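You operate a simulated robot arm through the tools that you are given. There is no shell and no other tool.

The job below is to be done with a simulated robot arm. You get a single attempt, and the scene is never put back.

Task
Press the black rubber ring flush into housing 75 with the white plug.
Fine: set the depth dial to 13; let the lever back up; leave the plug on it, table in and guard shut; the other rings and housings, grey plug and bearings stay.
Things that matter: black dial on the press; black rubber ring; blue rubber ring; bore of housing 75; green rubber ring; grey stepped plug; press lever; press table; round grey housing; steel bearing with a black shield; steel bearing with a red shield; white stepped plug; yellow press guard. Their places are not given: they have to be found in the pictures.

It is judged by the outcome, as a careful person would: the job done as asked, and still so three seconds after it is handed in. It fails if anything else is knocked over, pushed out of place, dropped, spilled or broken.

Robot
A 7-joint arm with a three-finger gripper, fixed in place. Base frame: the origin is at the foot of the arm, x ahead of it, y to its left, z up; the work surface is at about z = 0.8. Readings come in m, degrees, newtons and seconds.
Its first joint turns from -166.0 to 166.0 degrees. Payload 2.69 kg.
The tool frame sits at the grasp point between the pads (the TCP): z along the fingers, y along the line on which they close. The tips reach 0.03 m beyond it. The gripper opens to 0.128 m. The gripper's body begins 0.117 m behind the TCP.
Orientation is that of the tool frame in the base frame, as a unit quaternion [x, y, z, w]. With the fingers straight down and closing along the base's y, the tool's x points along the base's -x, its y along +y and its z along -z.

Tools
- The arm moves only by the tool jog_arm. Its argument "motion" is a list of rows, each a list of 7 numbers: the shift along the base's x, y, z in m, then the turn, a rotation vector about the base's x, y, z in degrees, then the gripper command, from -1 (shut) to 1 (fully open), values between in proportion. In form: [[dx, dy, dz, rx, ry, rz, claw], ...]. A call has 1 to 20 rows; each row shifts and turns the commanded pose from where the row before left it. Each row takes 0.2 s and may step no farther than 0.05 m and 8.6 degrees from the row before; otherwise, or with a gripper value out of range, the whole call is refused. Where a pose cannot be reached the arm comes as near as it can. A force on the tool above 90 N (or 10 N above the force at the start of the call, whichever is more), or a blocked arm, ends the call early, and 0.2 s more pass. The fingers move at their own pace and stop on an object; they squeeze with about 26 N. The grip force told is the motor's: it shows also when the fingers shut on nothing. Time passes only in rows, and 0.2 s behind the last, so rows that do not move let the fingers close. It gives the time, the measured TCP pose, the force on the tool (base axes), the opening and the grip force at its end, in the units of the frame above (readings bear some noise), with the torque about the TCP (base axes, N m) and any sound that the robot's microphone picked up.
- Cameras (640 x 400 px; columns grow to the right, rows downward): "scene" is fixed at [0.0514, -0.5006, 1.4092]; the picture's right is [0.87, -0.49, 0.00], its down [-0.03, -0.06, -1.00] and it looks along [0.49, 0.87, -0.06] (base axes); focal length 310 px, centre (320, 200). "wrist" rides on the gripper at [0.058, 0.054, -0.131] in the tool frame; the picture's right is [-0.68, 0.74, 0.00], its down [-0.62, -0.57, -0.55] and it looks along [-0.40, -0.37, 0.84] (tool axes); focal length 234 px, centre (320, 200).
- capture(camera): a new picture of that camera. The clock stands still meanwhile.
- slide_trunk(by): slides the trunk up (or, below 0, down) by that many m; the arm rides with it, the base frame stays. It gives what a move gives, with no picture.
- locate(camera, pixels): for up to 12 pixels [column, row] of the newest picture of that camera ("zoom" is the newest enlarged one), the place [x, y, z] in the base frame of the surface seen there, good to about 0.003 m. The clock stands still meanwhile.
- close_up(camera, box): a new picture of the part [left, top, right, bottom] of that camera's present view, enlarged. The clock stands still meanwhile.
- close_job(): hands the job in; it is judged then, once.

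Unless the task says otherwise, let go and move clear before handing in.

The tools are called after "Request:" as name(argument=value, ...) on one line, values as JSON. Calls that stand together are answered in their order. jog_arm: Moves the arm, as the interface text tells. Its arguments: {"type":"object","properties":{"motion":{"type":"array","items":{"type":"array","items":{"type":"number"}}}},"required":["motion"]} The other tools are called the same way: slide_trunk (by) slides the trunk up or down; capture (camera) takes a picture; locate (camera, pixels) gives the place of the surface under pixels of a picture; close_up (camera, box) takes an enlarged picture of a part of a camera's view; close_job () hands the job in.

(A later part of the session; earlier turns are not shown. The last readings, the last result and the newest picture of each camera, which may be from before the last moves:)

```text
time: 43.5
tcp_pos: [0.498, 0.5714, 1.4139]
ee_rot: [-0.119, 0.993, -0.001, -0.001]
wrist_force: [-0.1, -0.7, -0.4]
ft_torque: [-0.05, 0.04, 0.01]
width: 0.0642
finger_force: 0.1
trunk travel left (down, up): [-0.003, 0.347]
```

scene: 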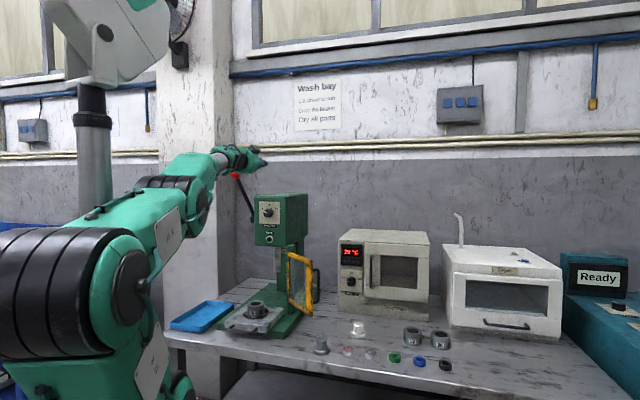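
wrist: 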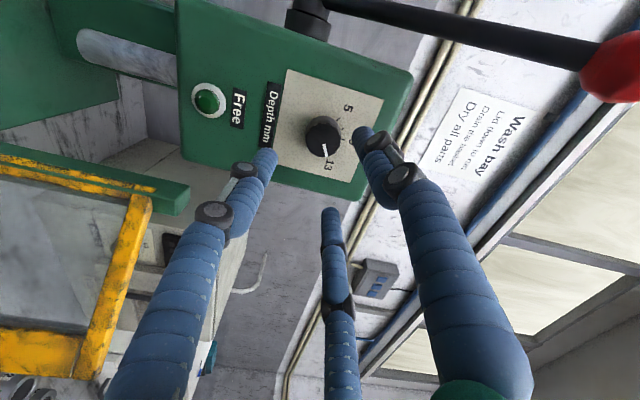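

The tool points down again (yaw about 14°). I move over to hover above the black ring.

Request:
jog_arm(motion=[[0.02525, -0.0264, -0.02, 0, 0, 0, 0], [0.02525, -0.0264, -0.02, 0, 0, 0, 0], [0.02525, -0.0264, -0.02, 0, 0, 0, 0], [0.02525, -0.0264, -0.02, 0, 0, 0, 0], [0.02525, -0.0264, -0.02, 0, 0, 0, 0], [0.02525, -0.0264, -0.02, 0, 0, 0, 0], [0.02525, -0.0264, -0.02, 0, 0, 0, 0], [0.02525, -0.0264, -0.02, 0, 0, 0, 0], [0.0195, -0.0205, -0.027, 0, 0, 0, 0], [0.0195, -0.0205, -0.027, 0, 0, 0, 0], [0.0195, -0.0205, -0.027, 0, 0, 0, 0], [0.0195, -0.0205, -0.027, 0, 0, 0, 0], [0.0195, -0.0205, -0.027, 0, 0, 0, 0], [0.0195, -0.0205, -0.027, 0, 0, 0, 0], [0.0195, -0.0205, -0.027, 0, 0, 0, 0], [0.0195, -0.0205, -0.027, 0, 0, 0, 0], [0.0195, -0.0205, -0.027, 0, 0, 0, 0], [0.0195, -0.0205, -0.027, 0, 0, 0, 0], [0, 0, 0, 0, 0, 0, 0]])

Request:
capture(camera="wrist")

```text
time: 47.5
tcp_pos: [0.896, 0.1528, 0.9855]
ee_rot: [-0.119, 0.993, 0.0, -0.002]
wrist_force: [0.3, -0.1, -1.4]
ft_torque: [0.04, 0.04, 0.0]
width: 0.0639
finger_force: 0.0
trunk travel left (down, up): [-0.003, 0.347]
```

```text
taken
```

wrist: 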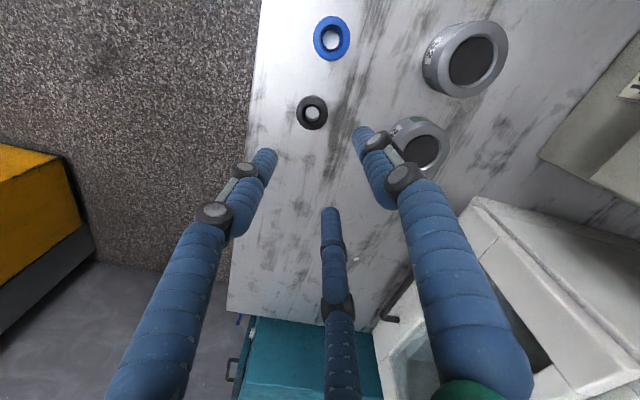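

The black ring is at (312,112). I zoom in and locate its rim.

Request:
close_up(camera="wrist", box=[280, 85, 344, 139])

```text
7.41 times, centred on (312, 112) of wrist
```

zoom: 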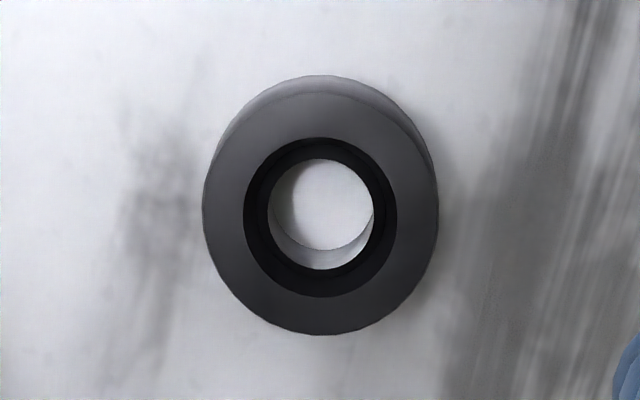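

Request:
locate(camera="zoom", pixels=[[225, 213], [417, 213], [320, 114], [320, 314], [252, 143], [388, 283], [388, 143], [252, 283], [320, 215], [100, 213], [540, 213]])

```text
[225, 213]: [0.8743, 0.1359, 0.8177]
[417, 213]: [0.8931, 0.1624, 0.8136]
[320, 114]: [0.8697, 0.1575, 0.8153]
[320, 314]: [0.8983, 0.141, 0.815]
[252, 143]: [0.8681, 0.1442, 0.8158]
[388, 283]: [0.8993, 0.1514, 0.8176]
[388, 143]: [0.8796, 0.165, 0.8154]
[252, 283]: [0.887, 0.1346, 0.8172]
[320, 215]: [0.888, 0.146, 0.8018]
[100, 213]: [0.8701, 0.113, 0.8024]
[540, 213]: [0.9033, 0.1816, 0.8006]
```

Ring centre ≈ [0.884, 0.149], top z ≈ 0.816, outer diameter ≈ 40 mm. I descend so the tips stay about 5 mm above the bench, and grip.

Request:
jog_arm(motion=[[-0.0123, -0.0038, -0.03, 0, 0, 0, 0], [0, 0, -0.04, 0, 0, 0, 0], [0, 0, -0.04, 0, 0, 0, 0], [0, 0, -0.03, 0, 0, 0, 0], [0, 0, -0.0105, 0, 0, 0, 0], [0, 0, 0, 0, 0, 0, 0]])

Request:
capture(camera="wrist")

```text
time: 48.9
tcp_pos: [0.8822, 0.1519, 0.8346]
ee_rot: [-0.119, 0.993, -0.001, -0.001]
wrist_force: [0.2, 0.1, 0.5]
ft_torque: [-0.02, 0.02, -0.06]
width: 0.0639
finger_force: 0.0
trunk travel left (down, up): [-0.003, 0.347]
```

```text
taken
```

wrist: 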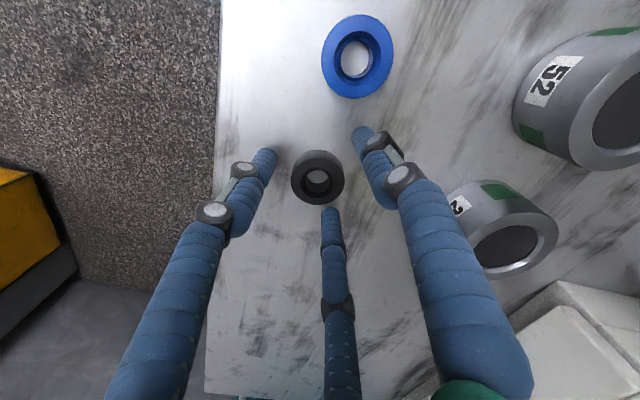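

The ring sits on the tool axis at (317,180). I close the fingers.

Request:
jog_arm(motion=[[0, 0, 0, 0, 0, 0, -1], [0, 0, 0, 0, 0, 0, -1], [0, 0, 0, 0, 0, 0, -1]])

Request:
close_up(camera="wrist", box=[260, 120, 380, 220])

```text
time: 49.7
tcp_pos: [0.8817, 0.1522, 0.8346]
ee_rot: [-0.119, 0.993, -0.002, -0.001]
wrist_force: [0.1, -0.8, 0.2]
ft_torque: [0.02, -0.03, -0.02]
width: 0.0398
finger_force: 25.8
trunk travel left (down, up): [-0.003, 0.347]
```

```text
4.00 times, centred on (320, 170) of wrist
```

zoom: 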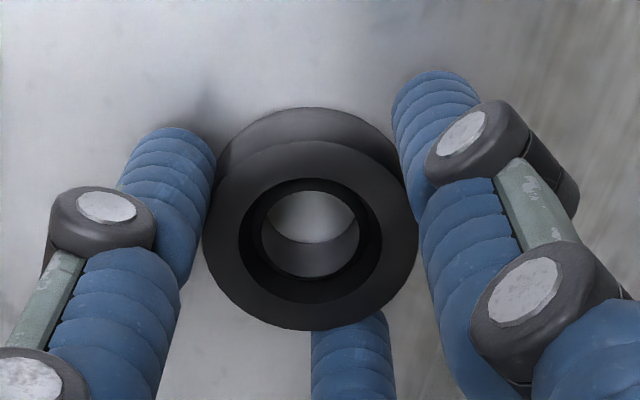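

Gripped at 39.8 mm. I lift by raising the trunk back to its first height.

Request:
slide_trunk(by=0.272)

Request:
capture(camera="wrist")

```text
time: 52.4
tcp_pos: [0.8816, 0.1516, 1.1059]
ee_rot: [-0.119, 0.993, -0.001, 0.0]
wrist_force: [-0.6, -0.6, 0.2]
ft_torque: [0.01, -0.02, 0.02]
width: 0.0391
finger_force: 26.2
trunk travel left (down, up): [-0.275, 0.075]
```

```text
taken
```

wrist: 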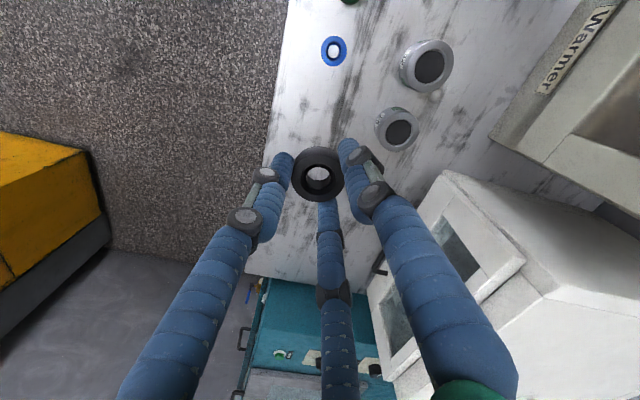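

The ring is held. I carry it at z 1.25 over the guard to a spot in front of the press table, away from the lever.

Request:
jog_arm(motion=[[-0.02, 0.02, 0.036, 0, 0, 0, -1], [-0.02, 0.02, 0.036, 0, 0, 0, -1], [-0.02, 0.02, 0.036, 0, 0, 0, -1], [-0.02, 0.02, 0.036, 0, 0, 0, -1], [-0.031, 0.031, 0, 0, 0, 0, -1], [-0.031, 0.031, 0, 0, 0, 0, -1], [-0.031, 0.031, 0, 0, 0, 0, -1], [-0.031, 0.031, 0, 0, 0, 0, -1], [-0.031, 0.031, 0, 0, 0, 0, -1], [-0.031, 0.031, 0, 0, 0, 0, -1], [-0.031, 0.031, 0, 0, 0, 0, -1], [-0.031, 0.031, 0, 0, 0, 0, -1], [-0.031, 0.031, 0, 0, 0, 0, -1], [-0.031, 0.031, 0, 0, 0, 0, -1], [-0.031, 0.031, 0, 0, 0, 0, -1], [-0.031, 0.031, 0, 0, 0, 0, -1], [0, 0, 0, 0, 0, 0, -1]])

Request:
capture(camera="wrist")

Request:
capture(camera="scene")

```text
time: 56.0
tcp_pos: [0.4278, 0.6036, 1.249]
ee_rot: [-0.119, 0.993, -0.001, -0.001]
wrist_force: [-0.4, 0.8, 0.5]
ft_torque: [-0.09, -0.01, -0.03]
width: 0.0381
finger_force: 26.4
trunk travel left (down, up): [-0.275, 0.075]
```

```text
taken
```

wrist: 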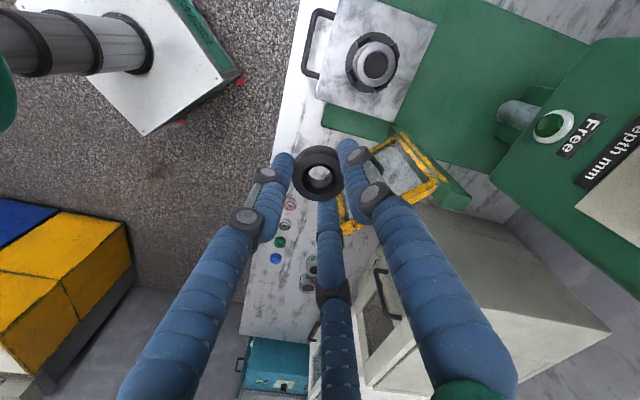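

```text
taken
```

scene: 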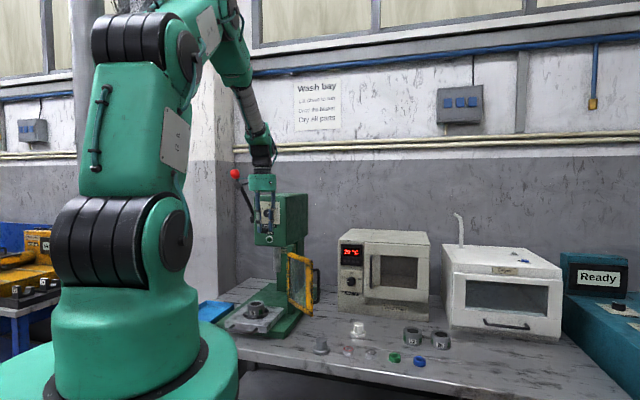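

The table and housing 75 are at (372,65) in the wrist view. I zoom and locate the bore rim.

Request:
close_up(camera="wrist", box=[334, 25, 414, 105])

```text
5.00 times, centred on (374, 65) of wrist
```

zoom: 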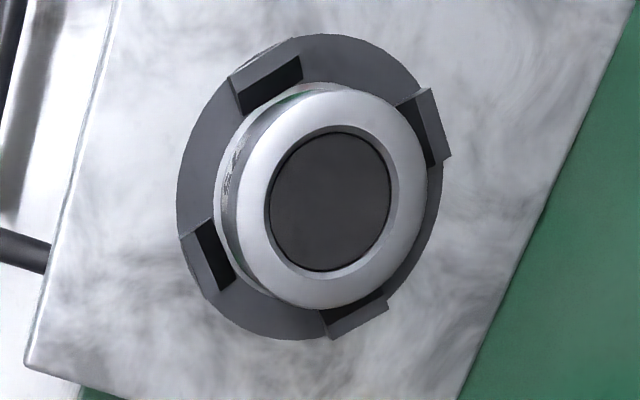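

Request:
locate(camera="zoom", pixels=[[253, 202], [409, 200], [333, 110], [332, 291], [276, 140], [388, 262], [388, 138], [276, 265], [330, 202], [330, 250], [350, 180], [500, 60]])

```text
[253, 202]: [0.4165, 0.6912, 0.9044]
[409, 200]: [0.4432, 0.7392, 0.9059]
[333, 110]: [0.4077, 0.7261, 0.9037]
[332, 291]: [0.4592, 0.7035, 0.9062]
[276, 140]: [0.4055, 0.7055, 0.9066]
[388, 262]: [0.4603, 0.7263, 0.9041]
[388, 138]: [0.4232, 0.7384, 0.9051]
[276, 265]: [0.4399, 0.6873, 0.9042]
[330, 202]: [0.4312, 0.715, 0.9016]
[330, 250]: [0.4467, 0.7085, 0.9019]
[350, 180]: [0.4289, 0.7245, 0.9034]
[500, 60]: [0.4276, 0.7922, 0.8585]
```

Housing 75 centre ≈ [0.432, 0.715], top z ≈ 0.905, recess about 42 mm across and shallow (~3 mm). I lower closer for a finer look before placing.

Request:
jog_arm(motion=[[0, 0.006, -0.0415, 0, 0, 0, -1], [0, 0.006, -0.0415, 0, 0, 0, -1], [0, 0.006, -0.0415, 0, 0, 0, -1], [0, 0.006, -0.0415, 0, 0, 0, -1], [0, 0.006, -0.0415, 0, 0, 0, -1], [0, 0.006, -0.0415, 0, 0, 0, -1], [0, 0, 0, 0, 0, 0, -1]])

Request:
capture(camera="wrist")

```text
time: 57.6
tcp_pos: [0.4314, 0.6422, 0.9989]
ee_rot: [-0.119, 0.993, -0.001, -0.001]
wrist_force: [0.6, 0.7, -0.5]
ft_torque: [-0.06, 0.02, -0.04]
width: 0.0381
finger_force: 26.5
trunk travel left (down, up): [-0.275, 0.075]
```

```text
taken
```

wrist: 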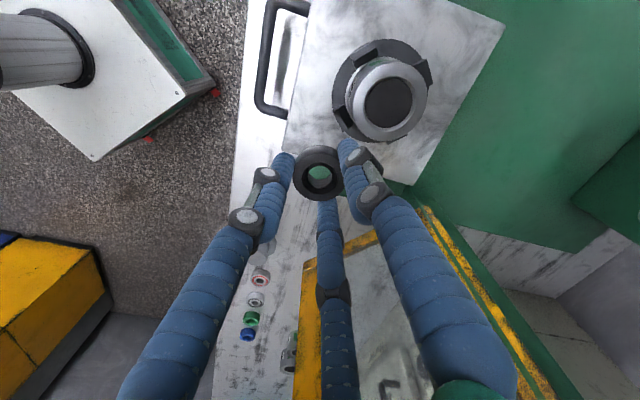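

Request:
close_up(camera="wrist", box=[328, 45, 448, 145])

```text
4.00 times, centred on (388, 95) of wrist
```

zoom: 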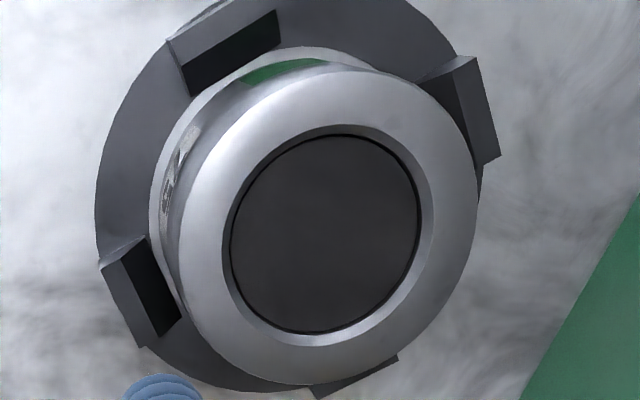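

Request:
locate(camera="zoom", pixels=[[204, 235], [455, 235], [328, 98], [328, 366], [239, 145], [417, 330], [417, 140], [239, 325], [326, 234], [245, 234], [408, 234]])

```text
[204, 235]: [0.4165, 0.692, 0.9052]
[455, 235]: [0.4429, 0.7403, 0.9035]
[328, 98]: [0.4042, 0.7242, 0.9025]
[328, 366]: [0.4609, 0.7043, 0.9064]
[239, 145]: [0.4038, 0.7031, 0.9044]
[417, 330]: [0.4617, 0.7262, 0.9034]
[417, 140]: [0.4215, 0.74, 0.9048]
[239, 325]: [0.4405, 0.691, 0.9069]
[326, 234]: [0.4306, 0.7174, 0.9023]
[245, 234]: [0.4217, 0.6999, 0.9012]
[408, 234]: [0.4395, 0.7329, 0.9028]
```

Housing centre ≈ [0.4315, 0.7155], y−x=0.284, agreeing with the press axis. I check where the ring sits in the grip.

Request:
close_up(camera="wrist", box=[280, 130, 360, 210])

Request:
locate(camera="zoom", pixels=[[225, 240], [405, 240], [315, 165], [315, 325], [250, 180], [380, 300]])

```text
5.00 times, centred on (320, 170) of wrist
```

zoom: 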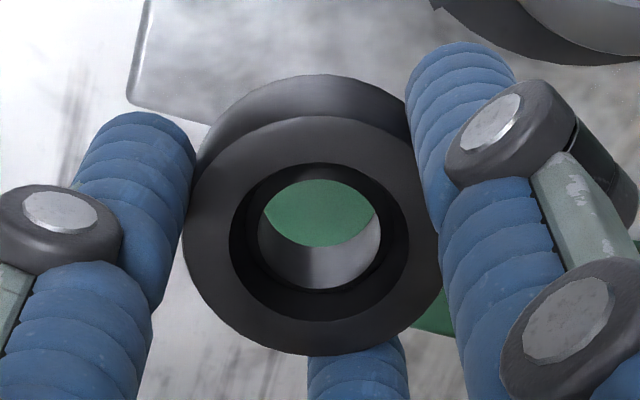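

```text
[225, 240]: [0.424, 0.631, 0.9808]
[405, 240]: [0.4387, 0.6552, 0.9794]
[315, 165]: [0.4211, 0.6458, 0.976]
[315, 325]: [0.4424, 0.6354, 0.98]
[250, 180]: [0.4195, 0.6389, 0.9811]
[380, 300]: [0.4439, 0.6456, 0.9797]
```

The ring is centred on the TCP. I move over the housing and lower to just above it.

Request:
jog_arm(motion=[[0, 0.0245, 0, 0, 0, 0, -1], [0, 0.0245, 0, 0, 0, 0, -1], [0.0001, 0.0243, 0, 0, 0, 0, -1], [0, 0, -0.02, 0, 0, 0, -1], [0, 0, -0.02, 0, 0, 0, -1], [0, 0, -0.01, 0, 0, 0, -1], [0, 0, 0, 0, 0, 0, -1]])

Request:
capture(camera="wrist")

Request:
close_up(camera="scene", box=[225, 265, 295, 325])

```text
time: 59.2
tcp_pos: [0.4293, 0.7132, 0.9521]
ee_rot: [-0.119, 0.993, -0.001, -0.002]
wrist_force: [0.1, -0.4, -0.4]
ft_torque: [0.01, 0.01, -0.01]
width: 0.038
finger_force: 26.2
trunk travel left (down, up): [-0.275, 0.075]
```

```text
taken
```

wrist: 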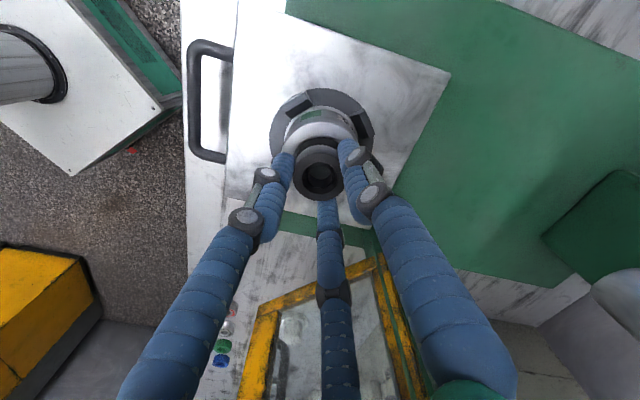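

```text
6.67 times, centred on (260, 295) of scene
```

zoom: 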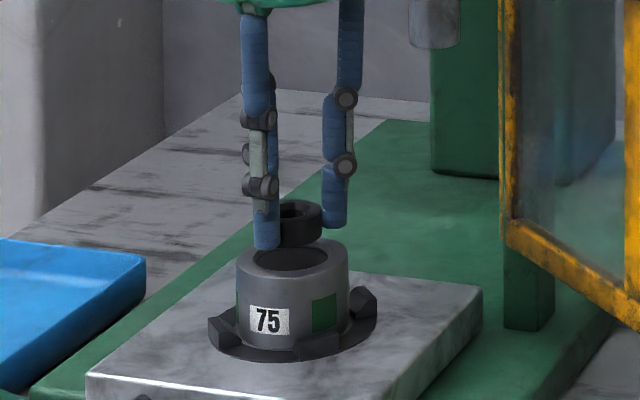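

The TCP reads about 2 mm off target; I zoom in further to compare ring and bore columns, and take a second reading.

Request:
jog_arm(motion=[[0, 0, 0, 0, 0, 0, -1]])

Request:
close_up(camera="scene", box=[240, 285, 272, 305])

Request:
close_up(camera="wrist", box=[260, 80, 380, 210])

```text
time: 59.6
tcp_pos: [0.4291, 0.7145, 0.9509]
ee_rot: [-0.119, 0.993, -0.001, -0.001]
wrist_force: [0.0, 0.4, -0.7]
ft_torque: [-0.02, 0.0, -0.03]
width: 0.038
finger_force: 26.1
trunk travel left (down, up): [-0.275, 0.075]
```

```text
16.00 times, centred on (256, 295) of scene
```

zoom: 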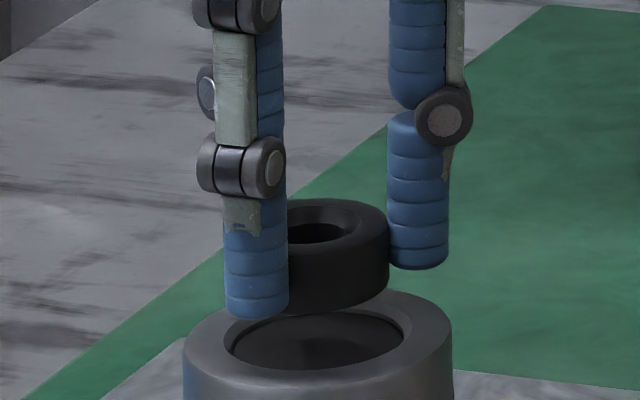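

```text
3.08 times, centred on (320, 145) of wrist
```

zoom: 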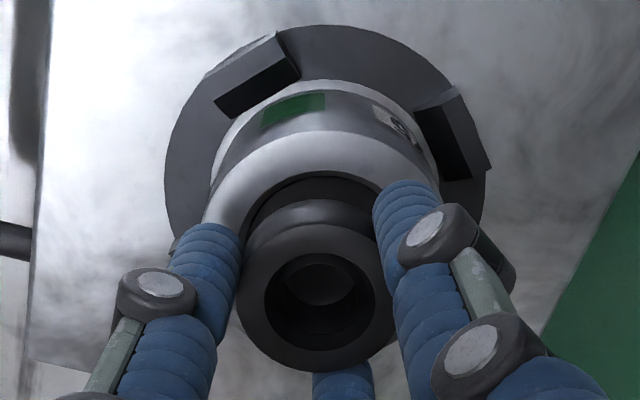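

Both views say the ring must shift about +2.6 mm in x and +1 mm in y, matching the located housing centre. I correct and lower to near the recess.

Request:
jog_arm(motion=[[0.0026, 0.001, 0, 0, 0, 0, -1], [0, 0, 0, 0, 0, 0, -1], [0, 0, -0.007, 0, 0, 0, -1], [0, 0, 0, 0, 0, 0, -1]])

Request:
close_up(camera="scene", box=[240, 285, 272, 305])

Request:
close_up(camera="wrist", box=[260, 80, 380, 210])

```text
time: 60.6
tcp_pos: [0.4316, 0.7144, 0.9458]
ee_rot: [-0.118, 0.993, -0.001, -0.001]
wrist_force: [0.3, 0.5, 0.5]
ft_torque: [-0.05, 0.02, 0.0]
width: 0.0384
finger_force: 25.8
trunk travel left (down, up): [-0.275, 0.075]
```

```text
16.00 times, centred on (256, 295) of scene
```

zoom: 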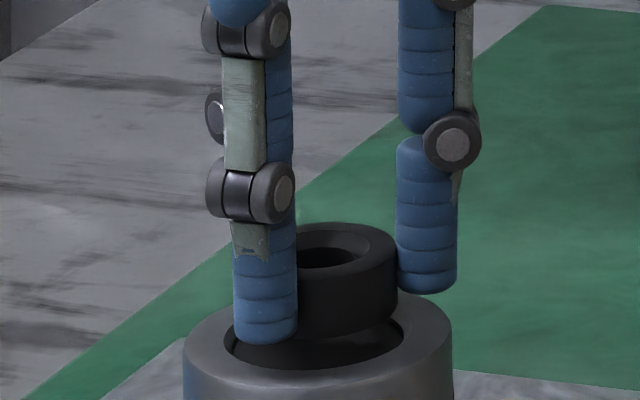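

```text
3.08 times, centred on (320, 145) of wrist
```

zoom: 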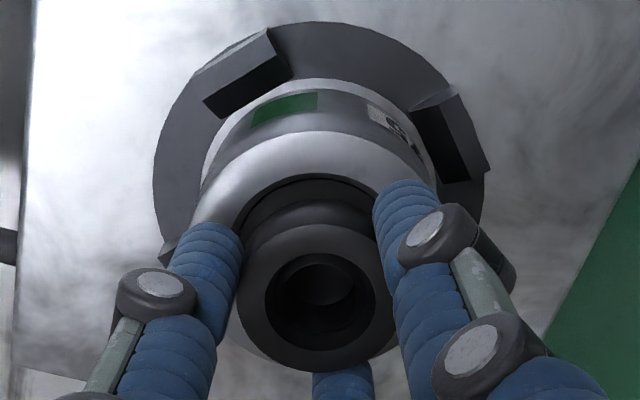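

The ring is now centred over the recess in both views. I lower the last 8 mm gently and watch the force.

Request:
jog_arm(motion=[[0, 0, -0.004, 0, 0, 0, -1], [0, 0, -0.003, 0, 0, 0, -1], [0, 0, 0, 0, 0, 0, -1]])

Request:
close_up(camera="scene", box=[240, 285, 272, 305])

```text
time: 61.4
tcp_pos: [0.4322, 0.7148, 0.938]
ee_rot: [-0.12, 0.993, 0.0, 0.0]
wrist_force: [-0.2, -0.2, 0.5]
ft_torque: [0.04, 0.02, 0.0]
width: 0.0379
finger_force: 26.2
trunk travel left (down, up): [-0.275, 0.075]
```

```text
16.00 times, centred on (256, 295) of scene
```

zoom: 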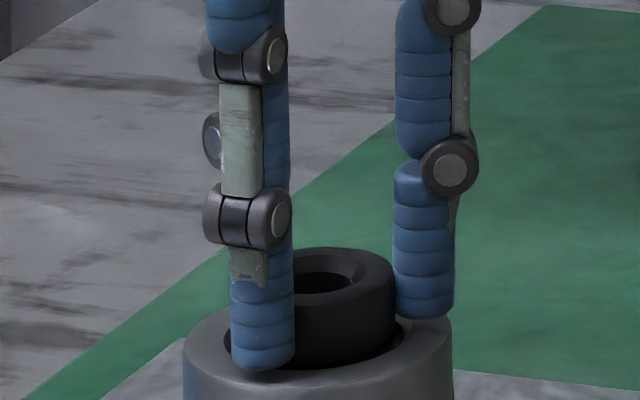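

The ring bottom is inside the recess with no contact force yet. I lower 1 mm more and open gently.

Request:
jog_arm(motion=[[0, 0, -0.001, 0, 0, 0, -1], [0, 0, 0, 0, 0, 0, -0.36], [0, 0, 0, 0, 0, 0, -0.3], [0, 0, 0, 0, 0, 0, -0.2], [0, 0, 0, 0, 0, 0, -0.1], [0, 0, 0.02, 0, 0, 0, -0.1], [0, 0, 0.03, 0, 0, 0, -0.1], [0, 0, 0.03, 0, 0, 0, -0.1], [0, 0, 0, 0, 0, 0, -0.1]])

Request:
close_up(camera="scene", box=[236, 285, 276, 320])

Request:
close_up(camera="wrist", box=[260, 80, 380, 210])

```text
time: 63.4
tcp_pos: [0.432, 0.7135, 1.0179]
ee_rot: [-0.12, 0.993, 0.0, -0.001]
wrist_force: [-0.4, -0.7, 0.7]
ft_torque: [0.02, -0.06, 0.02]
width: 0.0574
finger_force: 0.1
trunk travel left (down, up): [-0.275, 0.075]
```

```text
11.43 times, centred on (256, 302) of scene
```

zoom: 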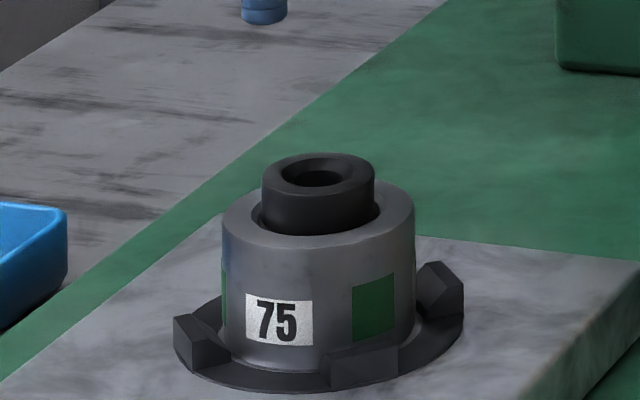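

```text
3.08 times, centred on (320, 145) of wrist
```

zoom: 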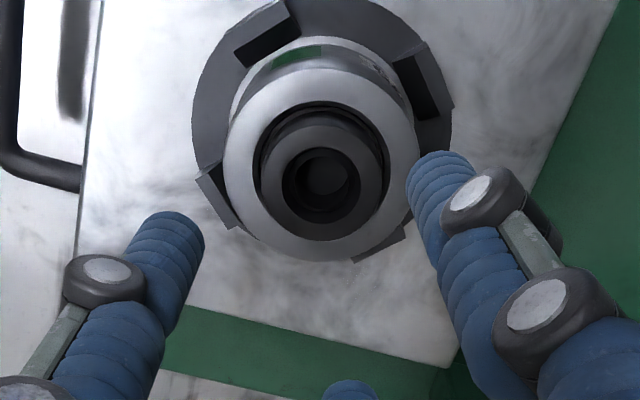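

The ring sits level in the recess, standing about 13 mm proud. Next I go for the white plug: back out, rise over the guard and hover above it.

Request:
jog_arm(motion=[[0, -0.045, 0.02, 0, 0, 0, -0.1], [0, -0.045, 0.02, 0, 0, 0, -0.1], [0, 0, 0.05, 0, 0, 0, 0], [0, 0, 0.05, 0, 0, 0, 0], [0, 0, 0.05, 0, 0, 0, 0], [0, 0, 0.05, 0, 0, 0, 0], [0.0365, -0.019, 0, 0, 0, 0, 0], [0.0365, -0.019, 0, 0, 0, 0, 0], [0.0365, -0.019, 0, 0, 0, 0, 0], [0.0365, -0.019, 0, 0, 0, 0, 0], [0.0365, -0.019, 0, 0, 0, 0, 0], [0.0365, -0.019, 0, 0, 0, 0, 0], [0.0365, -0.019, 0, 0, 0, 0, 0], [0.0365, -0.019, 0, 0, 0, 0, 0], [0.0365, -0.019, 0, 0, 0, 0, 0], [0, 0, 0, 0, 0, 0, 0]])

Request:
jog_arm(motion=[[0, 0, -0.045, 0, 0, 0, 0], [0, 0, -0.045, 0, 0, 0, 0], [0, 0, -0.045, 0, 0, 0, 0], [0, 0, -0.045, 0, 0, 0, 0], [0, 0, -0.045, 0, 0, 0, 0], [0, 0, 0, 0, 0, 0, 0]])

Request:
capture(camera="wrist")

```text
time: 66.8
tcp_pos: [0.7615, 0.4525, 1.2558]
ee_rot: [-0.119, 0.993, 0.001, 0.0]
wrist_force: [-0.2, -0.4, 0.5]
ft_torque: [0.04, 0.03, 0.02]
width: 0.0639
finger_force: 0.0
trunk travel left (down, up): [-0.275, 0.075]
```

```text
time: 68.2
tcp_pos: [0.7584, 0.4523, 1.0291]
ee_rot: [-0.12, 0.993, -0.001, -0.001]
wrist_force: [-0.8, 0.2, -0.3]
ft_torque: [-0.03, 0.01, 0.02]
width: 0.0644
finger_force: 0.1
trunk travel left (down, up): [-0.275, 0.075]
```

```text
taken
```

wrist: 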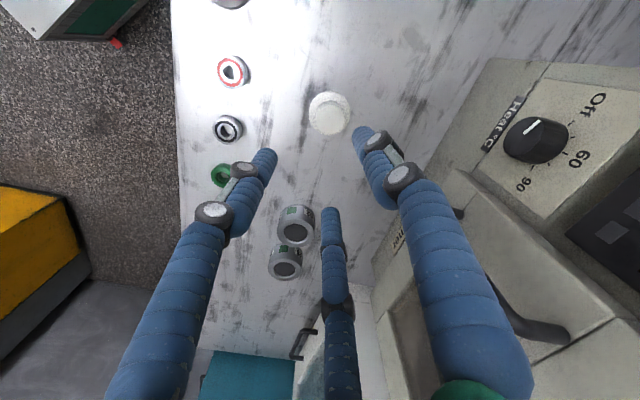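

Request:
close_up(camera="wrist", box=[296, 80, 364, 146])

```text
6.06 times, centred on (330, 113) of wrist
```

zoom: 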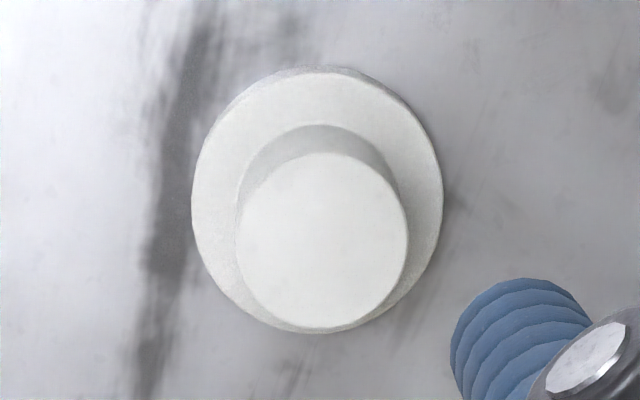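

Request:
locate(camera="zoom", pixels=[[323, 240], [252, 240], [394, 240], [323, 168], [323, 312], [273, 190], [373, 290], [373, 190], [273, 290], [225, 160], [320, 95], [420, 200]])

```text
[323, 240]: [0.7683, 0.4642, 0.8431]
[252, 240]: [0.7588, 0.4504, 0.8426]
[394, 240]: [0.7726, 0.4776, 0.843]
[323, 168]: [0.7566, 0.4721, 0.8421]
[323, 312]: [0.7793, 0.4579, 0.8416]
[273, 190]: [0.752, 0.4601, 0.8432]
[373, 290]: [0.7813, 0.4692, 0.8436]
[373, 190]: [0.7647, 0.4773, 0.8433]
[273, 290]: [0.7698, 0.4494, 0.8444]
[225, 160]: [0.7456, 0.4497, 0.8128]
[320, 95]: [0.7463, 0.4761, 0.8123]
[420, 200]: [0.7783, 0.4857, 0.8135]
```

Plug stem centre ≈ [0.767, 0.464], stem top z 0.843, flange top 0.813. I align over it and lower, then check.

Request:
jog_arm(motion=[[0.0086, 0.0119, 0, 0, 0, 0, 0], [0, 0, -0.03, 0, 0, 0, 0], [0, 0, -0.03, 0, 0, 0, 0], [0, 0, -0.03, 0, 0, 0, 0], [0, 0, -0.03, 0, 0, 0, 0], [0, 0, -0.02, 0, 0, 0, 0], [0, 0, 0, 0, 0, 0, 0]])

Request:
capture(camera="wrist")

```text
time: 69.8
tcp_pos: [0.7684, 0.4671, 0.8939]
ee_rot: [-0.119, 0.993, -0.001, -0.001]
wrist_force: [0.1, 0.3, -1.0]
ft_torque: [0.0, 0.01, -0.04]
width: 0.0641
finger_force: 0.1
trunk travel left (down, up): [-0.275, 0.075]
```

```text
taken
```

wrist: 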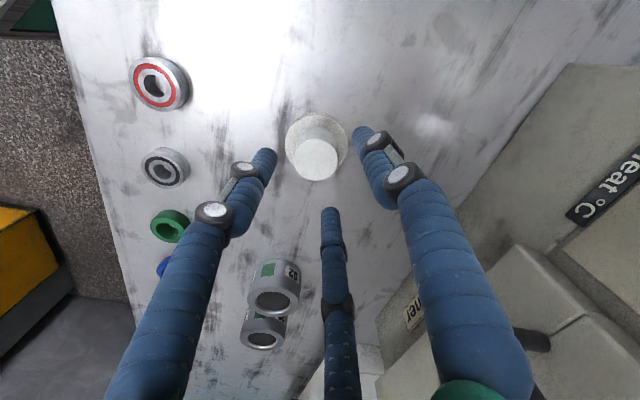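

The stem top is at (316,160), about 2.5 mm off the tool axis as the reading also says. I correct, lower and grip the stem.

Request:
jog_arm(motion=[[-0.0014, -0.0026, 0, 0, 0, 0, 0], [0, 0, -0.025, 0, 0, 0, 0], [0, 0, -0.021, 0, 0, 0, 0], [0, 0, 0, 0, 0, 0, 0], [0, 0, 0, 0, 0, 0, -1], [0, 0, 0, 0, 0, 0, -1], [0, 0, 0, 0, 0, 0, -1]])

Request:
close_up(camera="wrist", box=[260, 130, 380, 230])

Request:
close_up(camera="scene", box=[338, 300, 378, 345])

```text
time: 71.4
tcp_pos: [0.7657, 0.4611, 0.8459]
ee_rot: [-0.119, 0.993, 0.0, -0.001]
wrist_force: [0.4, -0.1, 3.1]
ft_torque: [-0.04, -0.03, 0.03]
width: 0.0361
finger_force: 26.0
trunk travel left (down, up): [-0.275, 0.075]
```

```text
4.00 times, centred on (320, 180) of wrist
```

zoom: 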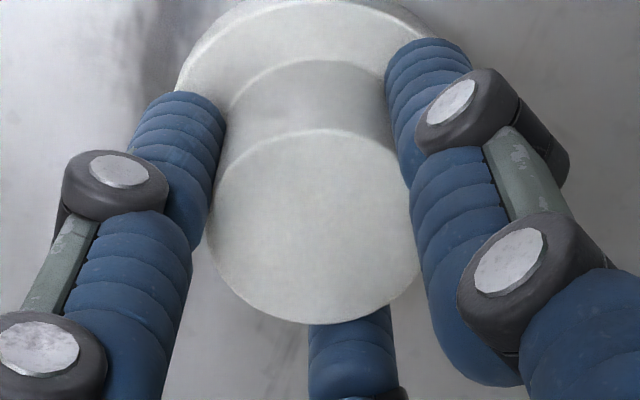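

```text
8.89 times, centred on (358, 322) of scene
```

zoom: 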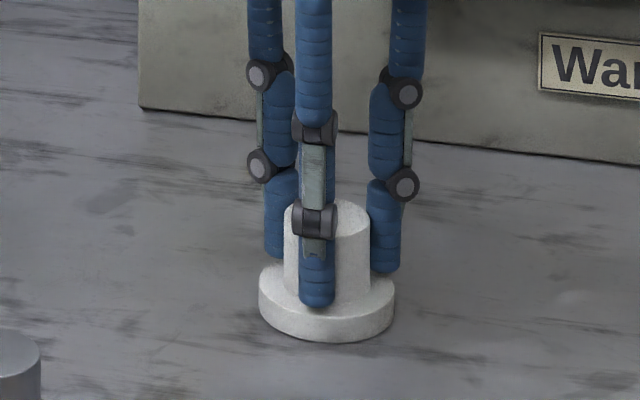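

Gripped at 36 mm. I lift straight up and carry it back over the guard to in front of the table.

Request:
jog_arm(motion=[[0, 0, 0.02, 0, 0, 0, -1], [0, 0, 0.045, 0, 0, 0, -1], [0, 0, 0.045, 0, 0, 0, -1], [0, 0, 0.045, 0, 0, 0, -1], [0, 0, 0.045, 0, 0, 0, -1], [0, 0, 0.045, 0, 0, 0, -1], [0, 0, 0.045, 0, 0, 0, -1], [0, 0, 0.045, 0, 0, 0, -1], [0, 0, 0.045, 0, 0, 0, -1], [0, 0, 0.03, 0, 0, 0, -1], [0, 0, 0, 0, 0, 0, -1]])

Request:
jog_arm(motion=[[-0.0335, 0.015, 0, 0, 0, 0, -1], [-0.0335, 0.015, 0, 0, 0, 0, -1], [-0.0335, 0.015, 0, 0, 0, 0, -1], [-0.0335, 0.015, 0, 0, 0, 0, -1], [-0.0335, 0.015, 0, 0, 0, 0, -1], [-0.0335, 0.015, 0, 0, 0, 0, -1], [-0.0335, 0.015, 0, 0, 0, 0, -1], [-0.0335, 0.015, 0, 0, 0, 0, -1], [-0.0335, 0.015, 0, 0, 0, 0, -1], [-0.0335, 0.015, 0, 0, 0, 0, -1], [0, 0, 0, 0, 0, 0, -1]])

Request:
capture(camera="wrist")

Request:
capture(camera="scene")

```text
time: 73.8
tcp_pos: [0.7691, 0.4616, 1.2563]
ee_rot: [-0.119, 0.993, -0.001, 0.0]
wrist_force: [0.3, 0.3, -0.6]
ft_torque: [-0.02, 0.0, -0.04]
width: 0.0364
finger_force: 25.7
trunk travel left (down, up): [-0.275, 0.075]
```

```text
time: 76.2
tcp_pos: [0.4339, 0.6113, 1.2533]
ee_rot: [-0.12, 0.993, -0.001, -0.001]
wrist_force: [0.1, 0.0, -0.3]
ft_torque: [-0.01, -0.05, 0.01]
width: 0.036
finger_force: 26.0
trunk travel left (down, up): [-0.275, 0.075]
```

```text
taken
```

wrist: 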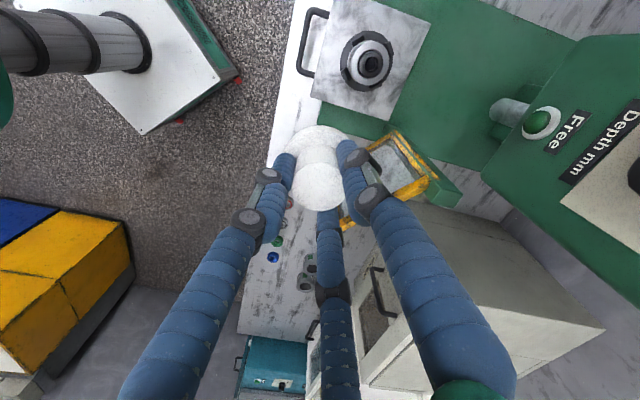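

```text
taken
```

scene: 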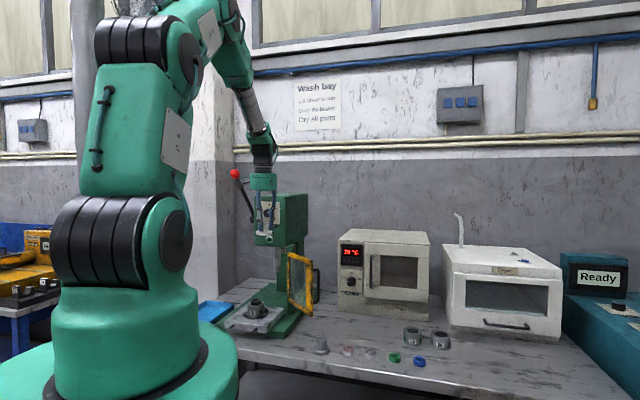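

I lower in front of the table and then move over the housing, with the plug about 40 mm above the ring.

Request:
jog_arm(motion=[[0, 0.005, -0.045, 0, 0, 0, -1], [0, 0.005, -0.045, 0, 0, 0, -1], [0, 0.005, -0.045, 0, 0, 0, -1], [0, 0.005, -0.045, 0, 0, 0, -1], [0, 0.005, -0.045, 0, 0, 0, -1], [0, 0.026, -0.01, 0, 0, 0, -1], [0, 0.026, -0.01, 0, 0, 0, -1], [0, 0.026, 0, 0, 0, 0, -1], [0, 0, 0, 0, 0, 0, -1]])

Request:
close_up(camera="scene", box=[232, 270, 280, 315])

Request:
close_up(camera="wrist", box=[260, 60, 380, 220])

```text
time: 78.2
tcp_pos: [0.4311, 0.7152, 1.0103]
ee_rot: [-0.118, 0.993, -0.001, -0.001]
wrist_force: [-0.5, -0.5, -1.2]
ft_torque: [-0.02, -0.01, 0.01]
width: 0.0362
finger_force: 25.7
trunk travel left (down, up): [-0.275, 0.075]
```

```text
8.89 times, centred on (256, 292) of scene
```

zoom: 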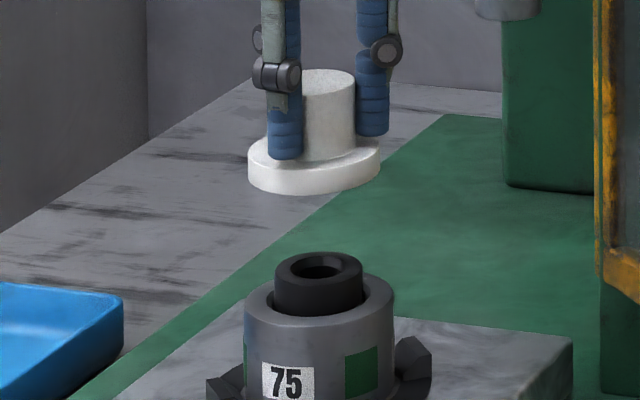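

```text
2.50 times, centred on (320, 140) of wrist
```

zoom: 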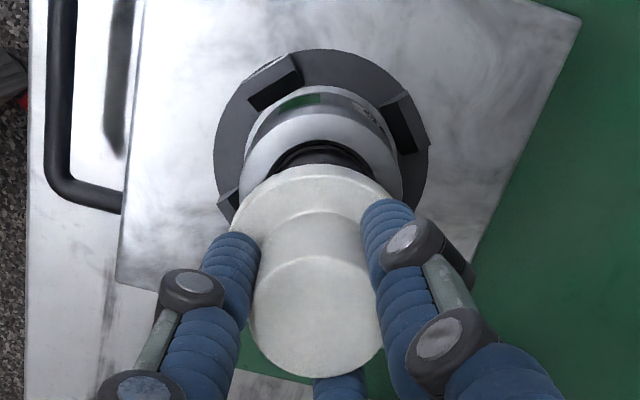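

The plug needs about +1.8 mm in x and +0.5 mm in y. I correct and lower to just above the ring.

Request:
jog_arm(motion=[[0.0018, 0.0005, 0, 0, 0, 0, -1], [0, 0, -0.015, 0, 0, 0, -1], [0, 0, -0.015, 0, 0, 0, -1], [0, 0, -0.006, 0, 0, 0, -1], [0, 0, 0, 0, 0, 0, -1]])

Request:
close_up(camera="scene", box=[240, 280, 272, 310])

Request:
close_up(camera="wrist", box=[260, 60, 380, 220])

```text
time: 79.4
tcp_pos: [0.436, 0.7149, 0.9742]
ee_rot: [-0.119, 0.993, -0.001, -0.001]
wrist_force: [0.0, -0.3, -0.8]
ft_torque: [0.03, 0.01, 0.02]
width: 0.0365
finger_force: 26.1
trunk travel left (down, up): [-0.275, 0.075]
```

```text
13.33 times, centred on (256, 295) of scene
```

zoom: 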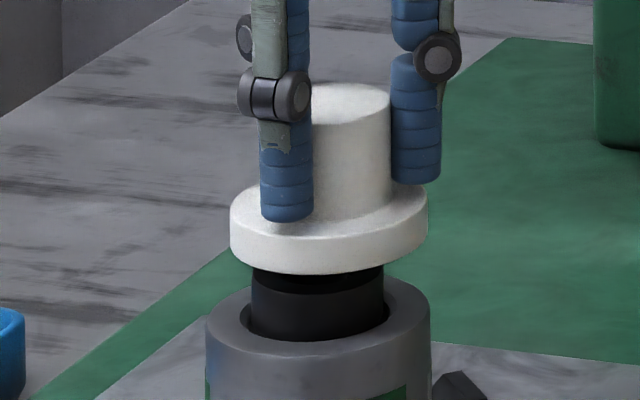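

```text
2.50 times, centred on (320, 140) of wrist
```

zoom: 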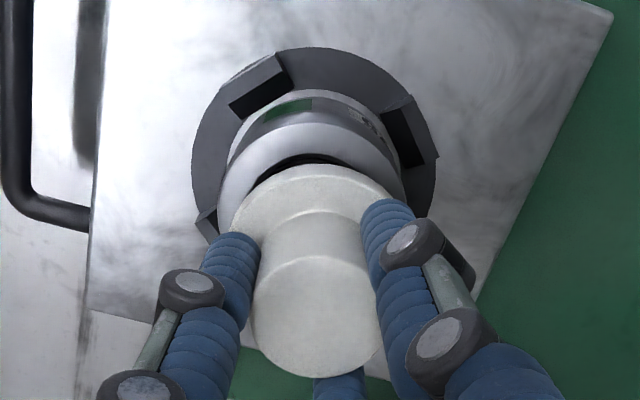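

The plug overshot: both views call for about −3.8 mm in x. I correct and look again.

Request:
jog_arm(motion=[[-0.0019, -0.0001, 0, 0, 0, 0, -1], [-0.0019, -0.0001, 0, 0, 0, 0, -1], [0, 0, 0, 0, 0, 0, -1]])

Request:
close_up(camera="scene", box=[240, 280, 272, 310])

Request:
close_up(camera="wrist", box=[260, 60, 380, 220])

```text
time: 80.2
tcp_pos: [0.4302, 0.7152, 0.9727]
ee_rot: [-0.119, 0.993, -0.001, -0.001]
wrist_force: [0.4, -0.2, -1.5]
ft_torque: [0.03, 0.02, -0.02]
width: 0.0362
finger_force: 26.1
trunk travel left (down, up): [-0.275, 0.075]
```

```text
13.33 times, centred on (256, 295) of scene
```

zoom: 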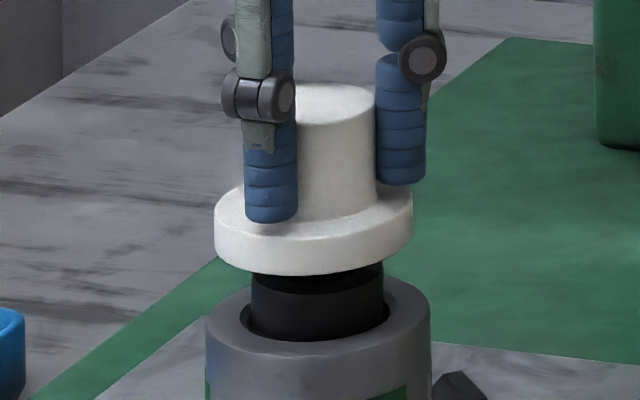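

```text
2.50 times, centred on (320, 140) of wrist
```

zoom: 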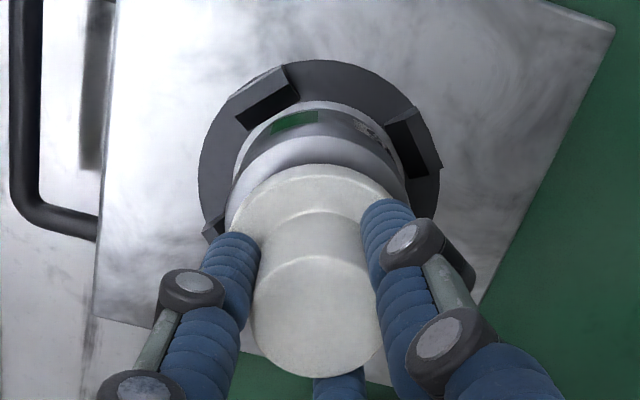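

Now only 1.5 mm to the camera's left. One small correction more.

Request:
jog_arm(motion=[[0.0012, -0.0006, 0, 0, 0, 0, -1], [0, 0, 0, 0, 0, 0, -1]])

Request:
close_up(camera="scene", box=[240, 280, 272, 310])

Request:
close_up(camera="wrist", box=[260, 60, 380, 220])

```text
time: 80.8
tcp_pos: [0.4333, 0.7146, 0.9745]
ee_rot: [-0.12, 0.993, 0.0, -0.001]
wrist_force: [0.5, -0.5, -1.0]
ft_torque: [-0.06, -0.03, 0.01]
width: 0.0364
finger_force: 25.8
trunk travel left (down, up): [-0.275, 0.075]
```

```text
13.33 times, centred on (256, 295) of scene
```

zoom: 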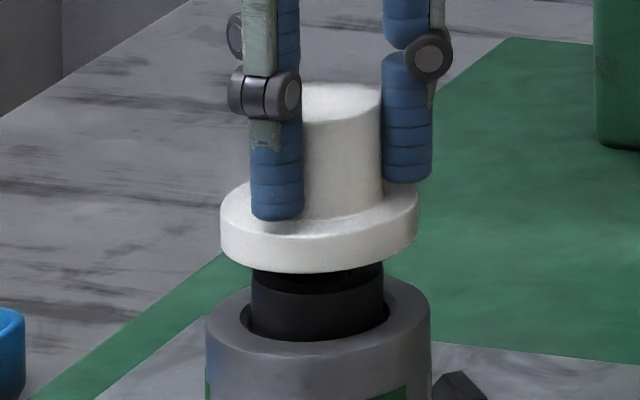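

```text
2.50 times, centred on (320, 140) of wrist
```

zoom: 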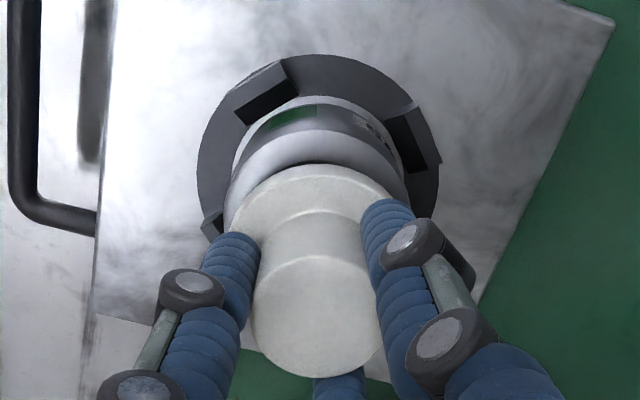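

Centred in both views. I lower slowly toward contact with the ring.

Request:
jog_arm(motion=[[0, 0, -0.002, 0, 0, 0, -1], [0, 0, -0.002, 0, 0, 0, -1], [0, 0, -0.002, 0, 0, 0, -1], [0, 0, 0, 0, 0, 0, -1]])

Request:
close_up(camera="scene", box=[240, 280, 272, 310])

```text
time: 81.8
tcp_pos: [0.4325, 0.7151, 0.9672]
ee_rot: [-0.119, 0.993, -0.001, -0.001]
wrist_force: [0.1, -0.7, -0.6]
ft_torque: [0.03, -0.02, -0.01]
width: 0.0363
finger_force: 26.1
trunk travel left (down, up): [-0.275, 0.075]
```

```text
13.33 times, centred on (256, 295) of scene
```

zoom: 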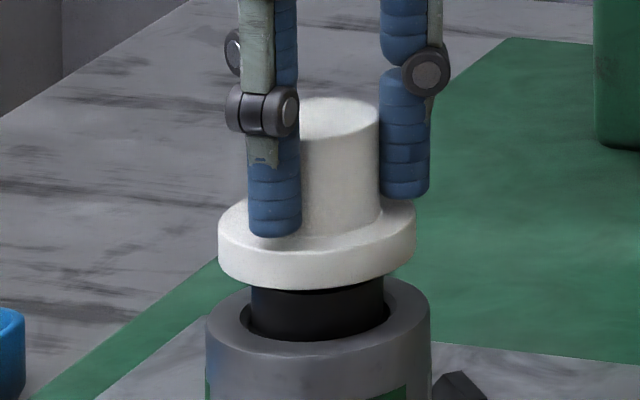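

Still a gap of a few mm. I lower on in 1–1.5 mm steps.

Request:
jog_arm(motion=[[0, 0, -0.0015, 0, 0, 0, -1], [0, 0, -0.0015, 0, 0, 0, -1], [0, 0, 0, 0, 0, 0, -1]])

Request:
close_up(camera="scene", box=[240, 280, 272, 310])

```text
time: 82.6
tcp_pos: [0.4322, 0.7161, 0.9657]
ee_rot: [-0.119, 0.993, 0.0, -0.001]
wrist_force: [0.2, 0.4, 0.4]
ft_torque: [0.03, -0.04, 0.03]
width: 0.036
finger_force: 25.6
trunk travel left (down, up): [-0.275, 0.075]
```

```text
13.33 times, centred on (256, 295) of scene
```

zoom: 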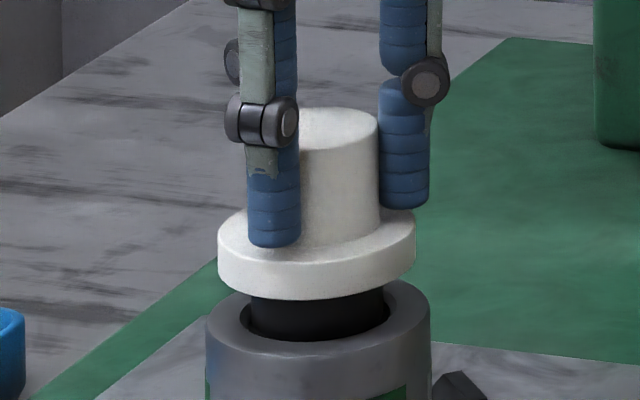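

Request:
jog_arm(motion=[[0, 0, -0.0012, 0, 0, 0, -1], [0, 0, 0, 0, 0, 0, -1]])

```text
time: 83.2
tcp_pos: [0.4322, 0.7162, 0.966]
ee_rot: [-0.12, 0.993, 0.0, -0.001]
wrist_force: [0.2, 0.0, 1.1]
ft_torque: [-0.04, -0.02, -0.02]
width: 0.0363
finger_force: 26.2
trunk travel left (down, up): [-0.275, 0.075]
```

Request:
jog_arm(motion=[[0, 0, -0.0015, 0, 0, 0, -1], [0, 0, 0, 0, 0, 0, -1]])

Request:
close_up(camera="scene", box=[240, 280, 272, 310])

```text
time: 83.8
tcp_pos: [0.4324, 0.7164, 0.9635]
ee_rot: [-0.119, 0.993, 0.0, 0.001]
wrist_force: [-0.4, -1.1, 8.8]
ft_torque: [-0.05, 0.03, -0.02]
width: 0.0362
finger_force: 25.7
trunk travel left (down, up): [-0.275, 0.075]
```

```text
13.33 times, centred on (256, 295) of scene
```

zoom: 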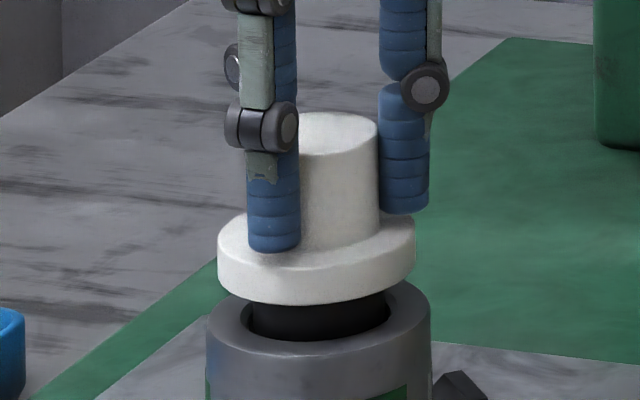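

Contact: 8.8 N upward and the flange edge at row 304 as expected. I open gently and rise straight up.

Request:
jog_arm(motion=[[0, 0, 0, 0, 0, 0, -0.4], [0, 0, 0, 0, 0, 0, -0.3], [0, 0, 0, 0, 0, 0, -0.15], [0, 0, 0, 0, 0, 0, -0.1], [0, 0, 0.015, 0, 0, 0, -0.1], [0, 0, 0.03, 0, 0, 0, -0.1], [0, 0, 0.04, 0, 0, 0, -0.1], [0, 0, 0, 0, 0, 0, -0.1]])

Request:
close_up(camera="scene", box=[236, 275, 284, 315])

Request:
capture(camera="wrist")

```text
time: 85.6
tcp_pos: [0.4313, 0.7158, 1.0483]
ee_rot: [-0.119, 0.993, -0.001, -0.002]
wrist_force: [0.1, -0.7, 0.5]
ft_torque: [0.05, -0.01, -0.03]
width: 0.0578
finger_force: 0.0
trunk travel left (down, up): [-0.275, 0.075]
```

```text
10.00 times, centred on (260, 295) of scene
```

zoom: 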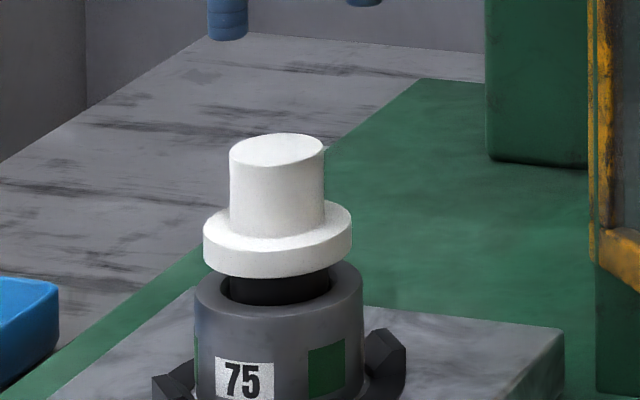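

```text
taken
```

wrist: 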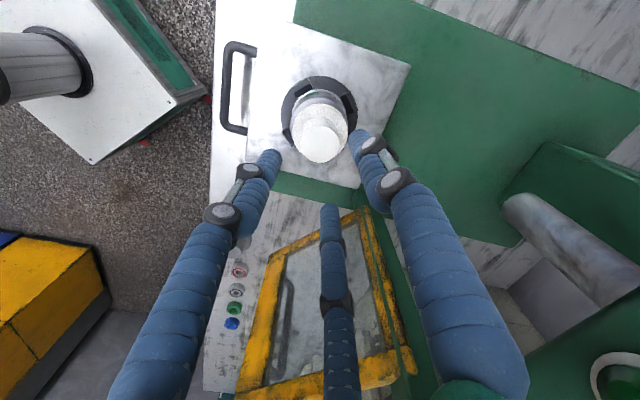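

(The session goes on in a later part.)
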